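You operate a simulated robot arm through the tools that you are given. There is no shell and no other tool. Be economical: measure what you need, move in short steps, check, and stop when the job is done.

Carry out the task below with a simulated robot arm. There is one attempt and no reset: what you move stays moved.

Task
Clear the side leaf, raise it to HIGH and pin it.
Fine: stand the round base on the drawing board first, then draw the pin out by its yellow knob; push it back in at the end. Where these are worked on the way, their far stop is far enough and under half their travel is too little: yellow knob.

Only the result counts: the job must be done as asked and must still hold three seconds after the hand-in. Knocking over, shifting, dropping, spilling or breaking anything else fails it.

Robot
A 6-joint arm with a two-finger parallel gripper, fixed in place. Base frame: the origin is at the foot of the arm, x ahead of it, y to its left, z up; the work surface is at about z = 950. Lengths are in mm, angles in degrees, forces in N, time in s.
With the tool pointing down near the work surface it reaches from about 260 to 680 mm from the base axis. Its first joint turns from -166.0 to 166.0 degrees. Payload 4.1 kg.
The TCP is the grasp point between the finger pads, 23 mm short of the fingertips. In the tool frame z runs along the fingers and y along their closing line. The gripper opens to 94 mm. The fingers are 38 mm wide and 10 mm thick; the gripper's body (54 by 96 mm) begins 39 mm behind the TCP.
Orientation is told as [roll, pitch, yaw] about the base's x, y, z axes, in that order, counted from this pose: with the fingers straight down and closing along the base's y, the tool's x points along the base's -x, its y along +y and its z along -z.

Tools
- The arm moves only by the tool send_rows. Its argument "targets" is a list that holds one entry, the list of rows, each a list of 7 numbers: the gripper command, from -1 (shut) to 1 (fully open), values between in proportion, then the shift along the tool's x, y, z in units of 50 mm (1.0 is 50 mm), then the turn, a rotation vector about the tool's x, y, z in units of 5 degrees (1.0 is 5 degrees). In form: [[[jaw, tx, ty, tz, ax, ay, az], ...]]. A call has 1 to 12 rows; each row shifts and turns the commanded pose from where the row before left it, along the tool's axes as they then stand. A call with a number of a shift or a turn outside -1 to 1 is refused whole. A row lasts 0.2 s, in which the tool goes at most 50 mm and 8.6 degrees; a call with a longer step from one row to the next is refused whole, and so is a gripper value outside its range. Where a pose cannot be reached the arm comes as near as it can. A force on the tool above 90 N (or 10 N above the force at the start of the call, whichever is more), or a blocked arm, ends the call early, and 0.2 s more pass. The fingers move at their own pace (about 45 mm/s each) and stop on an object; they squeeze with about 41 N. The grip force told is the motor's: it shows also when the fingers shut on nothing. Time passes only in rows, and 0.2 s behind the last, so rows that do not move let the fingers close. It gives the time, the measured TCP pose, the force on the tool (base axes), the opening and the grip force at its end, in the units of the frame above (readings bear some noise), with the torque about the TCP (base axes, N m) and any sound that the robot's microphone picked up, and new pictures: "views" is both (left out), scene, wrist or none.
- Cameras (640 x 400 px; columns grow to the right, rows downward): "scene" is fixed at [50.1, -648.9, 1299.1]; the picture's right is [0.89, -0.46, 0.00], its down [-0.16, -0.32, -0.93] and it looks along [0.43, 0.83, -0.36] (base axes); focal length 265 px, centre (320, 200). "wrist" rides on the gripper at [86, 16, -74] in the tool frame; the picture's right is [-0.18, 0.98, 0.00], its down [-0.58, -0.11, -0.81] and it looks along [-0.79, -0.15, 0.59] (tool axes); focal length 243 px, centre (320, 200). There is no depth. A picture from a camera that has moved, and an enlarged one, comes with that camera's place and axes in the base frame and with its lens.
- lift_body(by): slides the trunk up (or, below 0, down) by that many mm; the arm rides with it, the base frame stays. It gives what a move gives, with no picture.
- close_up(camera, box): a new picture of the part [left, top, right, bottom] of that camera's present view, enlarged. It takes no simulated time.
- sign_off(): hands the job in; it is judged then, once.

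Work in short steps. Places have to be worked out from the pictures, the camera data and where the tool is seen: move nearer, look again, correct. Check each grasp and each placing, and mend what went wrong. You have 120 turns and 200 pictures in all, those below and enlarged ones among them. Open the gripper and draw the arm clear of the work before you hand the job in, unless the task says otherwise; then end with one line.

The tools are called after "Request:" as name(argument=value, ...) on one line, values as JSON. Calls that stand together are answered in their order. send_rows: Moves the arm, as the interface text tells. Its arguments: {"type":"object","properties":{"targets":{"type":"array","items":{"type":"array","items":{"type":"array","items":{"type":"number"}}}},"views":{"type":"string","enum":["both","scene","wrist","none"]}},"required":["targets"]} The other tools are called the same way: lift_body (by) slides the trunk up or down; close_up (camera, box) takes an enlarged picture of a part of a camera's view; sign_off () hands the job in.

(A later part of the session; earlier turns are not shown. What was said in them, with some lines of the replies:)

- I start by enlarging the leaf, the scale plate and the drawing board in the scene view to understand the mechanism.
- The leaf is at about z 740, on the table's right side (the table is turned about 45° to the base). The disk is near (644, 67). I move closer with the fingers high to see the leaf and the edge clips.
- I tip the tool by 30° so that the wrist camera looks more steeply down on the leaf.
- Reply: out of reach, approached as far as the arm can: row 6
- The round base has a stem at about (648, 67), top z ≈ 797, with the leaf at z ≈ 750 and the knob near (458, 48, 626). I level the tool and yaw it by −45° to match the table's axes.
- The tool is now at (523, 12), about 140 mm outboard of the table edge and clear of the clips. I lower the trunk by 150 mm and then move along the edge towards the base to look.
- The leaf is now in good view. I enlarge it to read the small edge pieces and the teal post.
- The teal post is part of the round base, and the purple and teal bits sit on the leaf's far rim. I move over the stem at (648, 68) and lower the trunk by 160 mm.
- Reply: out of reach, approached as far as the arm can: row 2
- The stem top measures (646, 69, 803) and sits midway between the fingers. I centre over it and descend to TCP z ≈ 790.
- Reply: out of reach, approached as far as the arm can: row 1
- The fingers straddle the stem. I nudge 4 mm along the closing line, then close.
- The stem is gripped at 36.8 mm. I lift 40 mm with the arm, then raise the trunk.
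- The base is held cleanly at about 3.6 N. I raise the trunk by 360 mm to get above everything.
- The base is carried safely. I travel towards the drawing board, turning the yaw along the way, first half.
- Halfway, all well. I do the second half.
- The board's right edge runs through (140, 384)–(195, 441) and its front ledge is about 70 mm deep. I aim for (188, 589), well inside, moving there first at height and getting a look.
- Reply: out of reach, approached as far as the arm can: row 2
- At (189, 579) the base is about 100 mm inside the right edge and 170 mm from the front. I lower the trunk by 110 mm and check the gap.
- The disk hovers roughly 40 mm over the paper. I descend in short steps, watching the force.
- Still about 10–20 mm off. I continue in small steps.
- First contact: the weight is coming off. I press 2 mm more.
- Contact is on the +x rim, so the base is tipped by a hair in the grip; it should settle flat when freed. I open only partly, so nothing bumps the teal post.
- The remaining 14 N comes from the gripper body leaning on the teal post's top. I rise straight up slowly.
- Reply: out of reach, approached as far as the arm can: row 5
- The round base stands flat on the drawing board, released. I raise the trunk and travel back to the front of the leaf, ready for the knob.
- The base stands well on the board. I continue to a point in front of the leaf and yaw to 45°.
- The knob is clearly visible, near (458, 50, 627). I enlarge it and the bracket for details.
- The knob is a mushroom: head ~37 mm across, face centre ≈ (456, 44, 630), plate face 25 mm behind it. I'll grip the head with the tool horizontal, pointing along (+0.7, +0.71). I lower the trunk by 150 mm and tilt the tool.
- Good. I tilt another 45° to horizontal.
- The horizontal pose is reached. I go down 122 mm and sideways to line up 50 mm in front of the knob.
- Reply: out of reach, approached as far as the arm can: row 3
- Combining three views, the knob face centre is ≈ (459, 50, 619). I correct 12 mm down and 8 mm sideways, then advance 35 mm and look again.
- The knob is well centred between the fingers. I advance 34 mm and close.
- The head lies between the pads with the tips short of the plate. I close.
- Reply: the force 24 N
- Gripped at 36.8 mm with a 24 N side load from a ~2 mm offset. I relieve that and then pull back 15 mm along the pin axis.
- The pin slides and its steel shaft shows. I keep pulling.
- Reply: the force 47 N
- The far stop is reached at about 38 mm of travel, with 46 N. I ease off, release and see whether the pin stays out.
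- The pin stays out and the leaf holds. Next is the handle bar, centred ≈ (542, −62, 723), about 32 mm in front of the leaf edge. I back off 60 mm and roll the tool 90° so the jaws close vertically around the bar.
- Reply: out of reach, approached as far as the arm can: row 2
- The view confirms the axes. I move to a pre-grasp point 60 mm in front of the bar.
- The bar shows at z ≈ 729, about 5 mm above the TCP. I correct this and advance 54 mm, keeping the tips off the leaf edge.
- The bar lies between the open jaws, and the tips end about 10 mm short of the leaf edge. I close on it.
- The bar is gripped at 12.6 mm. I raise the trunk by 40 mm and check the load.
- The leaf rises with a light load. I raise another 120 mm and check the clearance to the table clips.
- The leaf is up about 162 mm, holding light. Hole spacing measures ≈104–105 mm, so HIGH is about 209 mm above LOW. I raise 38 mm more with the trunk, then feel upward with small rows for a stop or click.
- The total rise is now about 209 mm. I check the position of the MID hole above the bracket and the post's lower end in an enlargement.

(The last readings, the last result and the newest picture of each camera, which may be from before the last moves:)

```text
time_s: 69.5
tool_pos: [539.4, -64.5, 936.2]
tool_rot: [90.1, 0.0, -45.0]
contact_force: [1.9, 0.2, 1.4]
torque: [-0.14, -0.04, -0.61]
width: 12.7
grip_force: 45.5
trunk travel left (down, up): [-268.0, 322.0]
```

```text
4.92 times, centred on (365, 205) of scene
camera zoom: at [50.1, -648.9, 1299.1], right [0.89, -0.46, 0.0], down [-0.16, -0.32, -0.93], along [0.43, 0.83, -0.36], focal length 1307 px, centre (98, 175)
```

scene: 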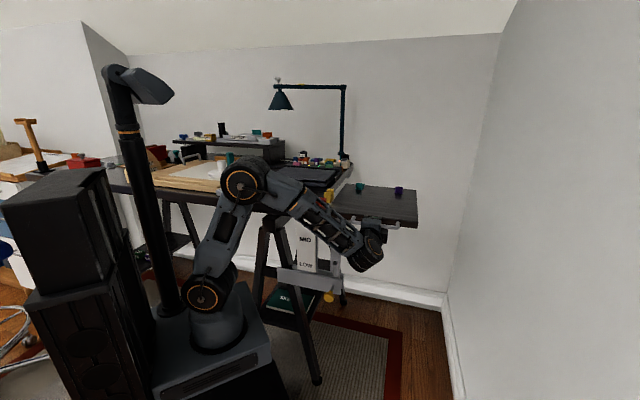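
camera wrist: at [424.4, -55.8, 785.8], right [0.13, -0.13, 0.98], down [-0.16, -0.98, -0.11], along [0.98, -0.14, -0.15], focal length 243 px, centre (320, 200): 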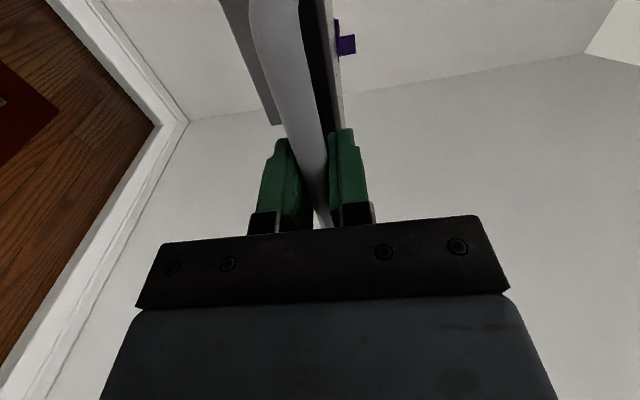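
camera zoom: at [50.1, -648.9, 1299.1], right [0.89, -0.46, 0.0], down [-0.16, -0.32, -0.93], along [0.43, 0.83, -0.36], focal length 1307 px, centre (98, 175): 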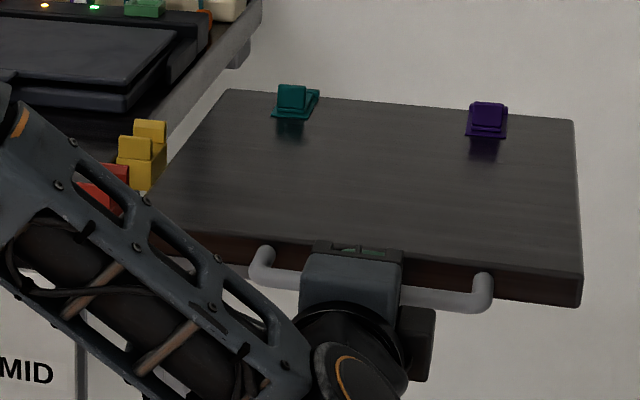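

The HIGH hole now computes to z ≈ 621 against the pin at 620–622. I add 1 mm, then open the jaws evenly and see whether the leaf holds.

Request:
send_rows(targets=[[[-1, 0, 0.03, 0, 0, 0, 0], [-1, 0, 0, 0, 0, 0, 0], [-1, 0, 0, 0, 0, 0, 0]]], views="none")

Request:
send_rows(targets=[[[-0.6, 0, 0, 0, 0, 0, 0], [-0.6, 0, 0, 0, 0, 0, 0], [-0.6, 0, 0, 0, 0, 0, 0]]], views="wrist")

Request:
close_up(camera="scene", box=[310, 240, 370, 310])

```text
time_s: 70.3
tool_pos: [539.6, -64.7, 937.3]
tool_rot: [90.0, 0.1, -45.0]
contact_force: [-1.9, 1.4, -4.6]
torque: [-0.13, -0.1, -0.7]
width: 12.5
grip_force: 44.9
trunk travel left (down, up): [-268.0, 322.0]
```

```text
time_s: 71.1
tool_pos: [540.4, -66.2, 939.0]
tool_rot: [90.0, 0.0, -44.9]
contact_force: [1.0, -0.5, -0.1]
torque: [0.0, -0.01, 0.0]
width: 18.6
grip_force: 0.1
trunk travel left (down, up): [-268.0, 322.0]
camera wrist: at [424.6, -56.0, 954.9], right [0.13, -0.13, 0.98], down [-0.16, -0.98, -0.11], along [0.98, -0.14, -0.15], focal length 243 px, centre (320, 200)
```

wrist: 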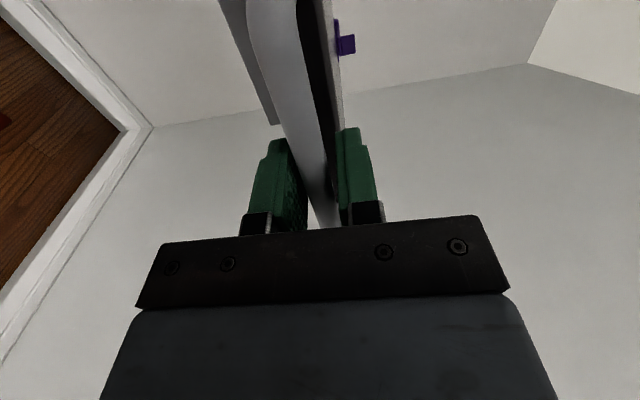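

```text
5.71 times, centred on (340, 275) of scene
camera zoom: at [50.1, -648.9, 1299.1], right [0.89, -0.46, 0.0], down [-0.16, -0.32, -0.93], along [0.43, 0.83, -0.36], focal length 1517 px, centre (206, -229)
```

zoom: 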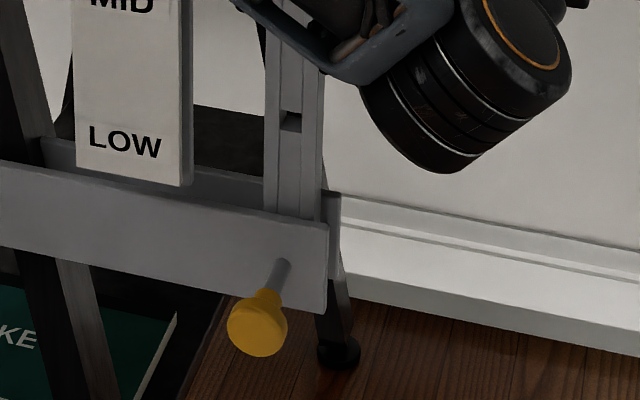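

The leaf stays put after release; the tool sprang up about 1.7 mm, which suggests the leaf met a detent or stop at this height. I open wider and back out.

Request:
send_rows(targets=[[[0, 0, 0, 0, 0, 0, 0], [0.3, 0, 0, 0, 0, 0, 0], [0.3, 0, 0, -0.4, 0, 0, 0], [0.6, 0, 0, -0.8, 0, 0, 0], [0.6, 0, 0, -0.8, 0, 0, 0], [0.6, 0, 0, 0, 0, 0, 0]]], views="both")

Request:
close_up(camera="scene", box=[270, 170, 430, 330])

```text
time_s: 72.5
tool_pos: [468.2, -135.2, 937.9]
tool_rot: [90.0, 0.0, -44.9]
contact_force: [0.2, -0.2, 1.1]
torque: [0.01, -0.04, 0.02]
width: 75.2
grip_force: 0.0
trunk travel left (down, up): [-268.0, 322.0]
camera wrist: at [353.4, -126.3, 955.0], right [0.13, -0.13, 0.98], down [-0.16, -0.98, -0.11], along [0.98, -0.14, -0.15], focal length 243 px, centre (320, 200)
```

scene: 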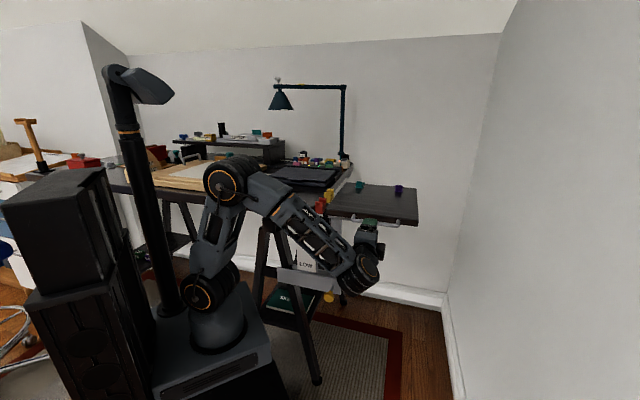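
wrist: 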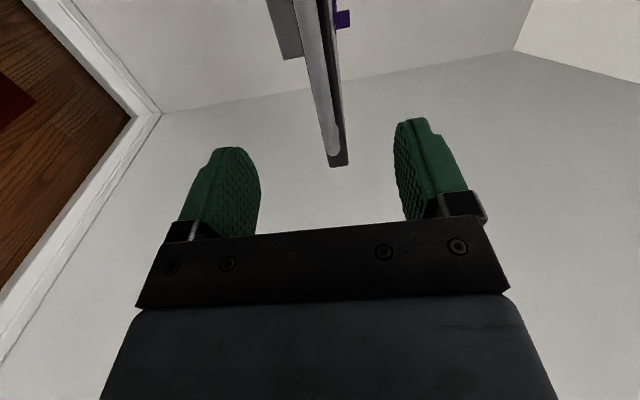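

```text
2.50 times, centred on (350, 250) of scene
camera zoom: at [50.1, -648.9, 1299.1], right [0.89, -0.46, 0.0], down [-0.16, -0.32, -0.93], along [0.43, 0.83, -0.36], focal length 664 px, centre (245, 75)
```

zoom: 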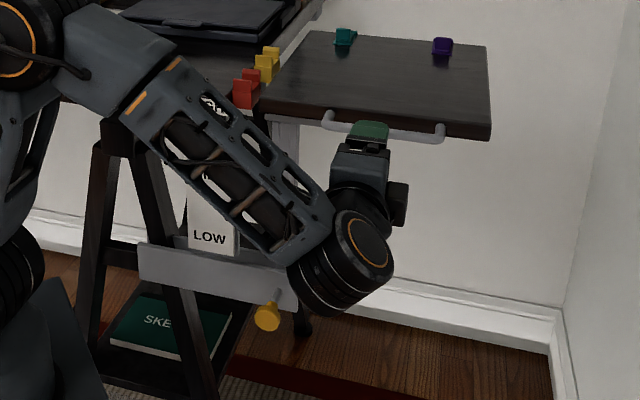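

The leaf holds at HIGH on its own. Next I lower the trunk by 250 mm and bring the closed fingertips in front of the knob, now at about (432, 23, 620), to push the pin in.

Request:
lift_body(by=-250)

Request:
send_rows(targets=[[[-1, 0.69, -0.34, 0, 0, 0, 0], [-1, 0.69, -0.34, 0, 0, 0, 0], [-1, 0.69, -0.34, 0, 0, 0, 0], [-1, 0.69, -0.34, 0, 0, 0, 0], [-1, 0, 0, 0.3, 0, 0, 0], [-1, 0, 0, 0, 0, 0, 0]]], views="both")

Request:
close_up(camera="scene", box=[290, 240, 370, 310])

```text
time_s: 75.0
tool_pos: [468.0, -134.5, 688.7]
tool_rot: [90.0, 0.1, -45.0]
contact_force: [-0.1, 0.8, -0.2]
torque: [0.02, 0.0, 0.0]
width: 75.0
grip_force: 0.0
trunk travel left (down, up): [-18.0, 572.0]
```

```text
time_s: 76.4
tool_pos: [388.7, -31.3, 622.0]
tool_rot: [90.0, 0.1, -44.9]
contact_force: [-0.5, -0.1, 0.6]
torque: [0.02, 0.03, 0.02]
width: 0.0
grip_force: 41.0
out of reach, approached as far as the arm can: row 4
trunk travel left (down, up): [-18.0, 572.0]
camera wrist: at [273.0, -21.9, 638.2], right [0.13, -0.13, 0.98], down [-0.16, -0.98, -0.11], along [0.98, -0.14, -0.15], focal length 243 px, centre (320, 200)
```

scene: 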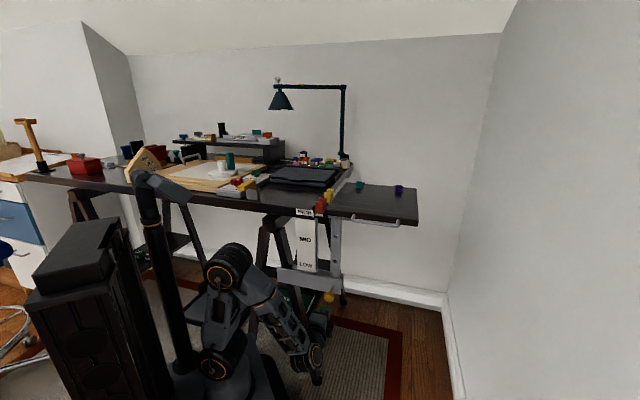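
wrist: 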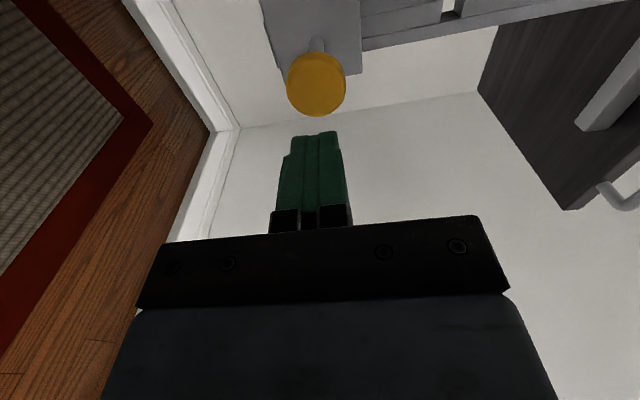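

```text
5.71 times, centred on (330, 275) of scene
camera zoom: at [50.1, -648.9, 1299.1], right [0.89, -0.46, 0.0], down [-0.16, -0.32, -0.93], along [0.43, 0.83, -0.36], focal length 1517 px, centre (263, -229)
```

zoom: 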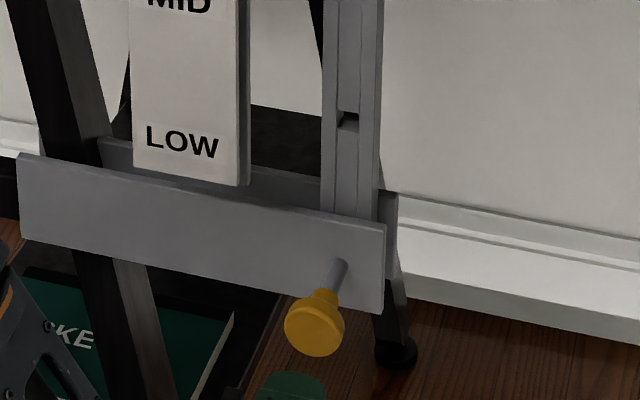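

I'm 8 mm off sideways. I correct that and advance 38 mm to just short of the knob.

Request:
send_rows(targets=[[[-1, 0, 0, 0.4, 0, 0, 0], [-1, 0.17, -0.03, 0.3, 0, 0, 0], [-1, 0, 0, 0, 0, 0, 0]]], views="both")

Request:
close_up(camera="scene", box=[290, 240, 370, 310])

```text
time_s: 77.2
tool_pos: [408.1, -1.3, 619.6]
tool_rot: [89.9, -0.1, -45.0]
contact_force: [-0.2, -0.2, 0.6]
torque: [0.01, 0.02, 0.02]
width: 0.0
grip_force: 40.6
trunk travel left (down, up): [-18.0, 572.0]
camera wrist: at [292.4, 8.3, 636.3], right [0.13, -0.13, 0.98], down [-0.16, -0.98, -0.11], along [0.98, -0.14, -0.15], focal length 243 px, centre (320, 200)
```

scene: 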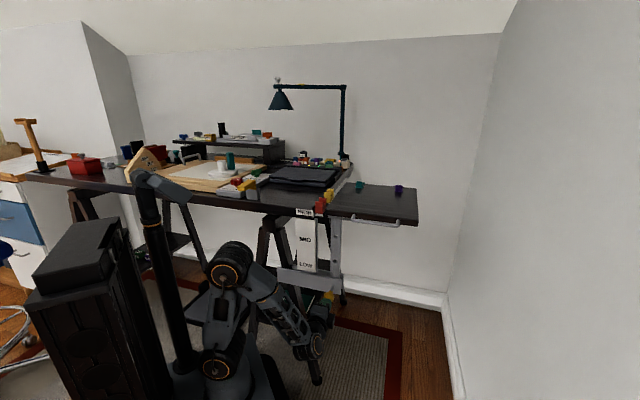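
wrist: 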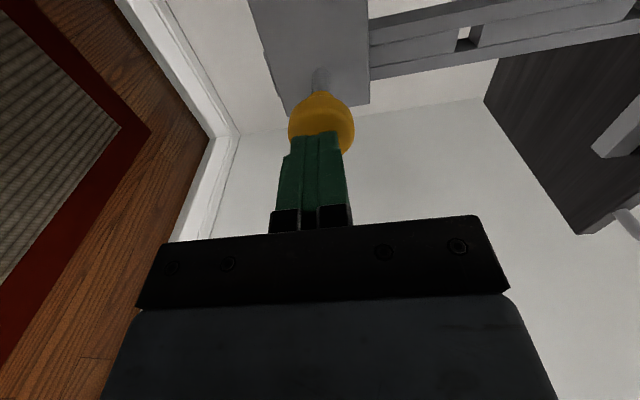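

```text
5.71 times, centred on (330, 275) of scene
camera zoom: at [50.1, -648.9, 1299.1], right [0.89, -0.46, 0.0], down [-0.16, -0.32, -0.93], along [0.43, 0.83, -0.36], focal length 1517 px, centre (263, -229)
```

zoom: 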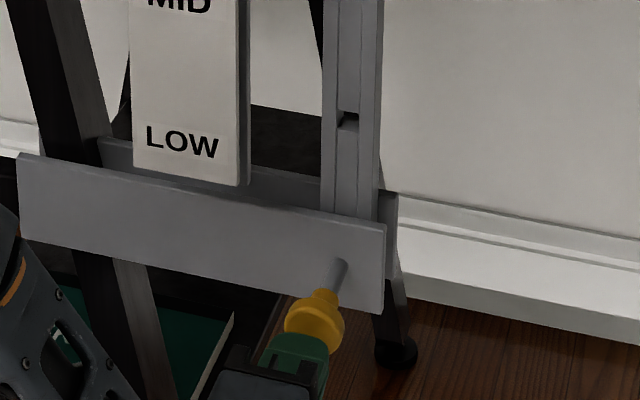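

The tips are aligned with the head's face, about 10 mm short. I push in 5 mm rows.

Request:
send_rows(targets=[[[-1, 0, 0, 0.15, 0, 0, 0], [-1, 0, 0, 0.1, 0, 0, 0], [-1, 0, 0, 0.1, 0, 0, 0], [-1, 0, 0, 0.1, 0, 0, 0], [-1, 0, 0, 0.1, 0, 0, 0], [-1, 0, 0, 0, 0, 0, 0]]], views="wrist")

Request:
close_up(camera="scene", box=[290, 240, 370, 310])

```text
time_s: 78.6
tool_pos: [426.0, 18.3, 621.1]
tool_rot: [90.0, 0.0, -45.0]
contact_force: [-0.4, -1.9, -0.8]
torque: [0.01, -0.02, 0.0]
width: 0.0
grip_force: 40.3
trunk travel left (down, up): [-18.0, 572.0]
camera wrist: at [311.6, 27.1, 637.2], right [0.13, -0.13, 0.98], down [-0.16, -0.98, -0.11], along [0.98, -0.14, -0.15], focal length 243 px, centre (320, 200)
```

wrist: 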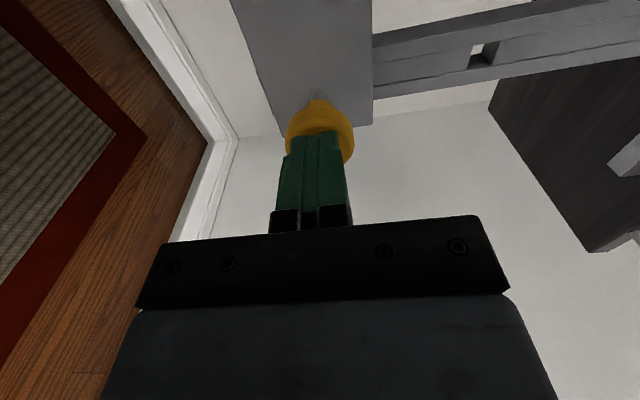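

```text
5.71 times, centred on (330, 275) of scene
camera zoom: at [50.1, -648.9, 1299.1], right [0.89, -0.46, 0.0], down [-0.16, -0.32, -0.93], along [0.43, 0.83, -0.36], focal length 1517 px, centre (263, -229)
```

zoom: 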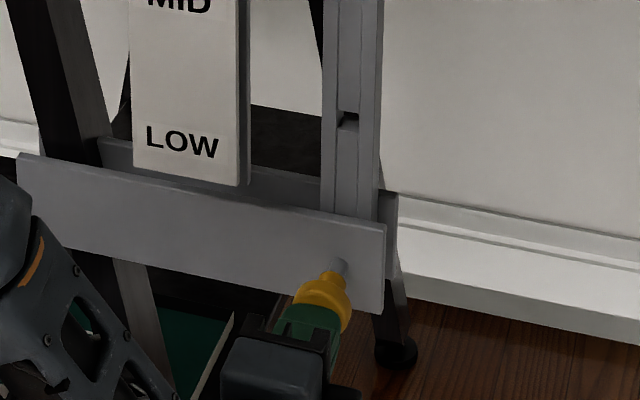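

The pin is going in easily. I continue 20 mm.

Request:
send_rows(targets=[[[-1, 0, 0, 0.1, 0, 0, 0], [-1, 0, 0, 0.1, 0, 0, 0], [-1, 0, 0, 0.1, 0, 0, 0], [-1, 0, 0, 0.1, 0, 0, 0], [-1, 0, 0, 0, 0, 0, 0]]], views="wrist")

Request:
close_up(camera="scene", box=[290, 240, 370, 310])

```text
time_s: 79.8
tool_pos: [439.7, 31.4, 619.8]
tool_rot: [90.2, 0.2, -45.2]
contact_force: [-45.0, -38.6, -3.0]
torque: [-0.59, -0.51, 0.03]
width: 0.0
grip_force: 41.0
trunk travel left (down, up): [-18.0, 572.0]
camera wrist: at [324.3, 40.1, 636.6], right [0.13, -0.13, 0.98], down [-0.16, -0.98, -0.11], along [0.98, -0.14, -0.15], focal length 243 px, centre (320, 200)
```

wrist: 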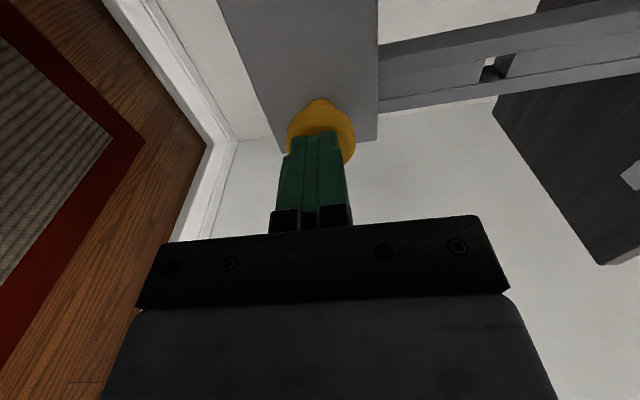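

```text
5.71 times, centred on (330, 275) of scene
camera zoom: at [50.1, -648.9, 1299.1], right [0.89, -0.46, 0.0], down [-0.16, -0.32, -0.93], along [0.43, 0.83, -0.36], focal length 1517 px, centre (263, -229)
```

zoom: 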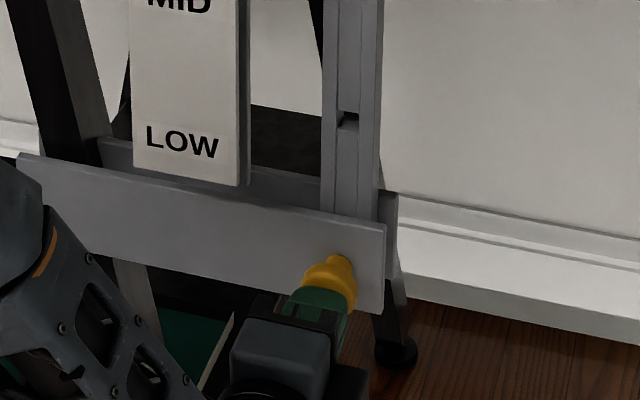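

The force reached 59 N and no steel shaft shows: the pin seems home. I back off and inspect.

Request:
send_rows(targets=[[[-1, 0, 0, -0.2, 0, 0, 0], [-1, 0, 0, -0.8, 0, 0, 0], [-1, 0, 0, -0.8, 0, 0, 0], [-1, 0, 0, 0, 0, 0, 0]]], views="wrist")

Request:
close_up(camera="scene", box=[310, 260, 360, 300])

Request:
close_up(camera="wrist", box=[240, 0, 400, 110])

```text
time_s: 80.8
tool_pos: [382.1, -36.5, 620.1]
tool_rot: [90.0, 0.0, -44.8]
contact_force: [0.3, -0.1, -0.3]
torque: [0.01, 0.01, 0.01]
width: 0.0
grip_force: 41.1
out of reach, approached as far as the arm can: row 3
trunk travel left (down, up): [-18.0, 572.0]
camera wrist: at [266.5, -27.1, 637.1], right [0.13, -0.13, 0.98], down [-0.16, -0.98, -0.11], along [0.98, -0.14, -0.15], focal length 243 px, centre (320, 200)
```

wrist: 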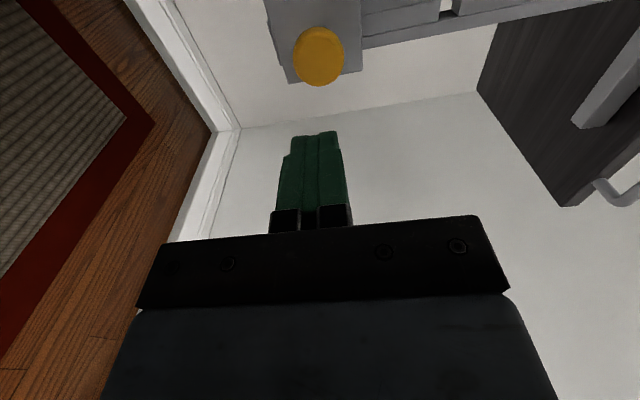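

```text
10.00 times, centred on (335, 280) of scene
camera zoom: at [50.1, -648.9, 1299.1], right [0.89, -0.46, 0.0], down [-0.16, -0.32, -0.93], along [0.43, 0.83, -0.36], focal length 2654 px, centre (170, -600)
```

zoom: 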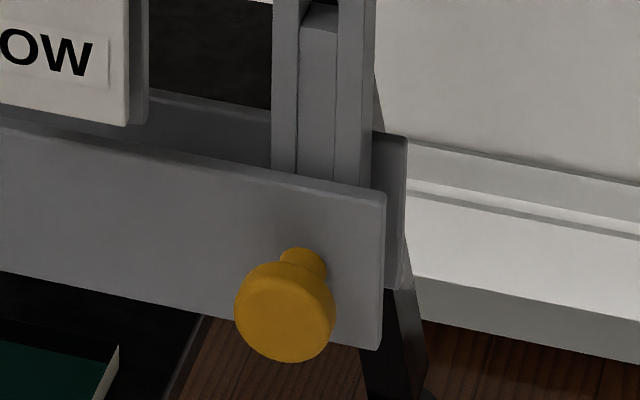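

```text
3.64 times, centred on (320, 55) of wrist
camera zoom: at [266.5, -27.1, 637.1], right [0.13, -0.13, 0.98], down [-0.16, -0.98, -0.11], along [0.98, -0.14, -0.15], focal length 882 px, centre (320, 727)
```

zoom: 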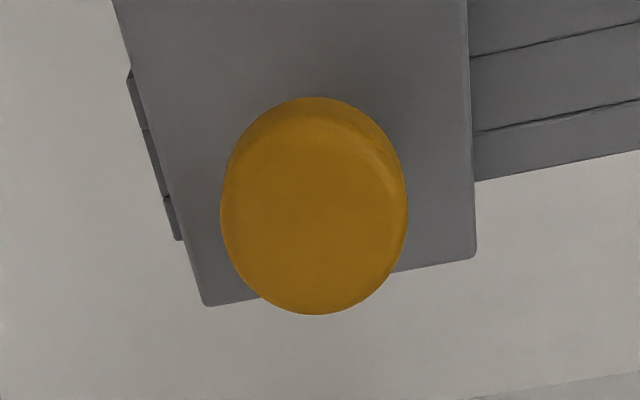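

The knob sits at exactly its original pixels, so the pin is fully home with the leaf at HIGH. I open the gripper and draw the arm away, then do a last check of everything.

Request:
send_rows(targets=[[[1, -0.6, 0, -0.2, 0, 0, 0], [1, -0.7, 0, -0.2, 0, 0, 0], [1, -0.7, 0, -0.3, 0, 0, 0], [1, -0.5, 0, -0.3, 0, 0, 0], [1, 0, 0, 0, 0, 0, 0], [1, 0, 0, 0, 0, 0, 0], [1, 0, 0, 0, 0, 0, 0]]], views="both")

Request:
close_up(camera="scene", box=[270, 170, 430, 330])

Request:
close_up(camera="scene", box=[110, 110, 290, 222])

```text
time_s: 82.4
tool_pos: [434.5, -160.1, 620.2]
tool_rot: [89.9, 0.1, -45.1]
contact_force: [0.1, 0.8, -0.2]
torque: [0.04, -0.01, 0.03]
width: 94.1
grip_force: 0.0
trunk travel left (down, up): [-18.0, 572.0]
camera wrist: at [319.7, -151.2, 637.4], right [0.13, -0.13, 0.98], down [-0.16, -0.98, -0.11], along [0.98, -0.14, -0.15], focal length 243 px, centre (320, 200)
```

scene: 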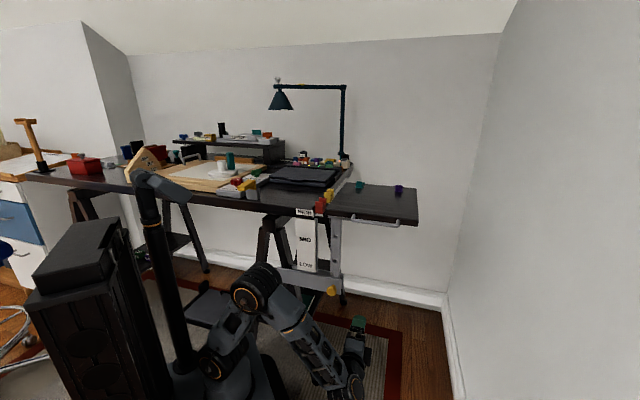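
wrist: 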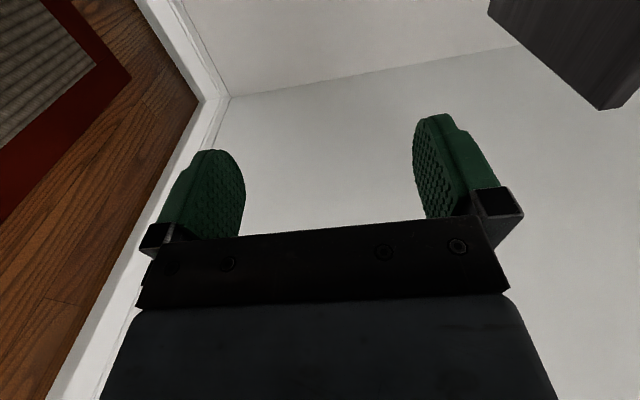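

```text
2.50 times, centred on (350, 250) of scene
camera zoom: at [50.1, -648.9, 1299.1], right [0.89, -0.46, 0.0], down [-0.16, -0.32, -0.93], along [0.43, 0.83, -0.36], focal length 664 px, centre (245, 75)
```

zoom: 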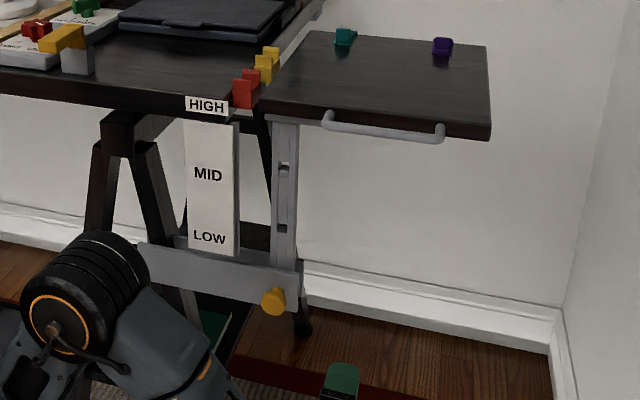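

```text
3.56 times, centred on (200, 166) of scene
camera zoom: at [50.1, -648.9, 1299.1], right [0.89, -0.46, 0.0], down [-0.16, -0.32, -0.93], along [0.43, 0.83, -0.36], focal length 944 px, centre (747, 321)
```

zoom: 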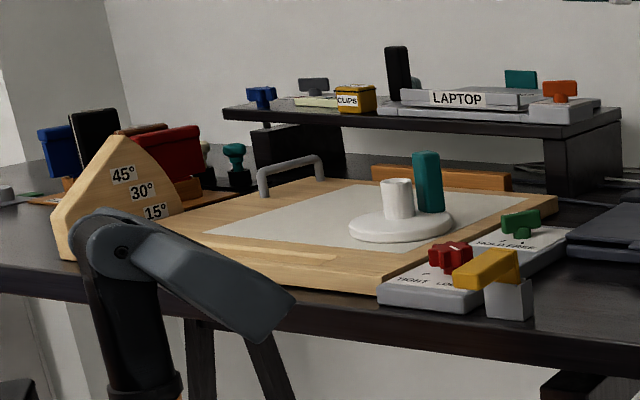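

The leaf is cleared of the round base, level at HIGH and pinned. The base stands on the board, everything else is undisturbed, and the arm is open and clear.

Request:
sign_off()

```text
The job is handed in.
```

The side leaf is raised to HIGH and its pin pushed fully home. The round base stands on the drawing board; I left the small teal and purple rim pieces on the leaf, taking them for fixed clips.
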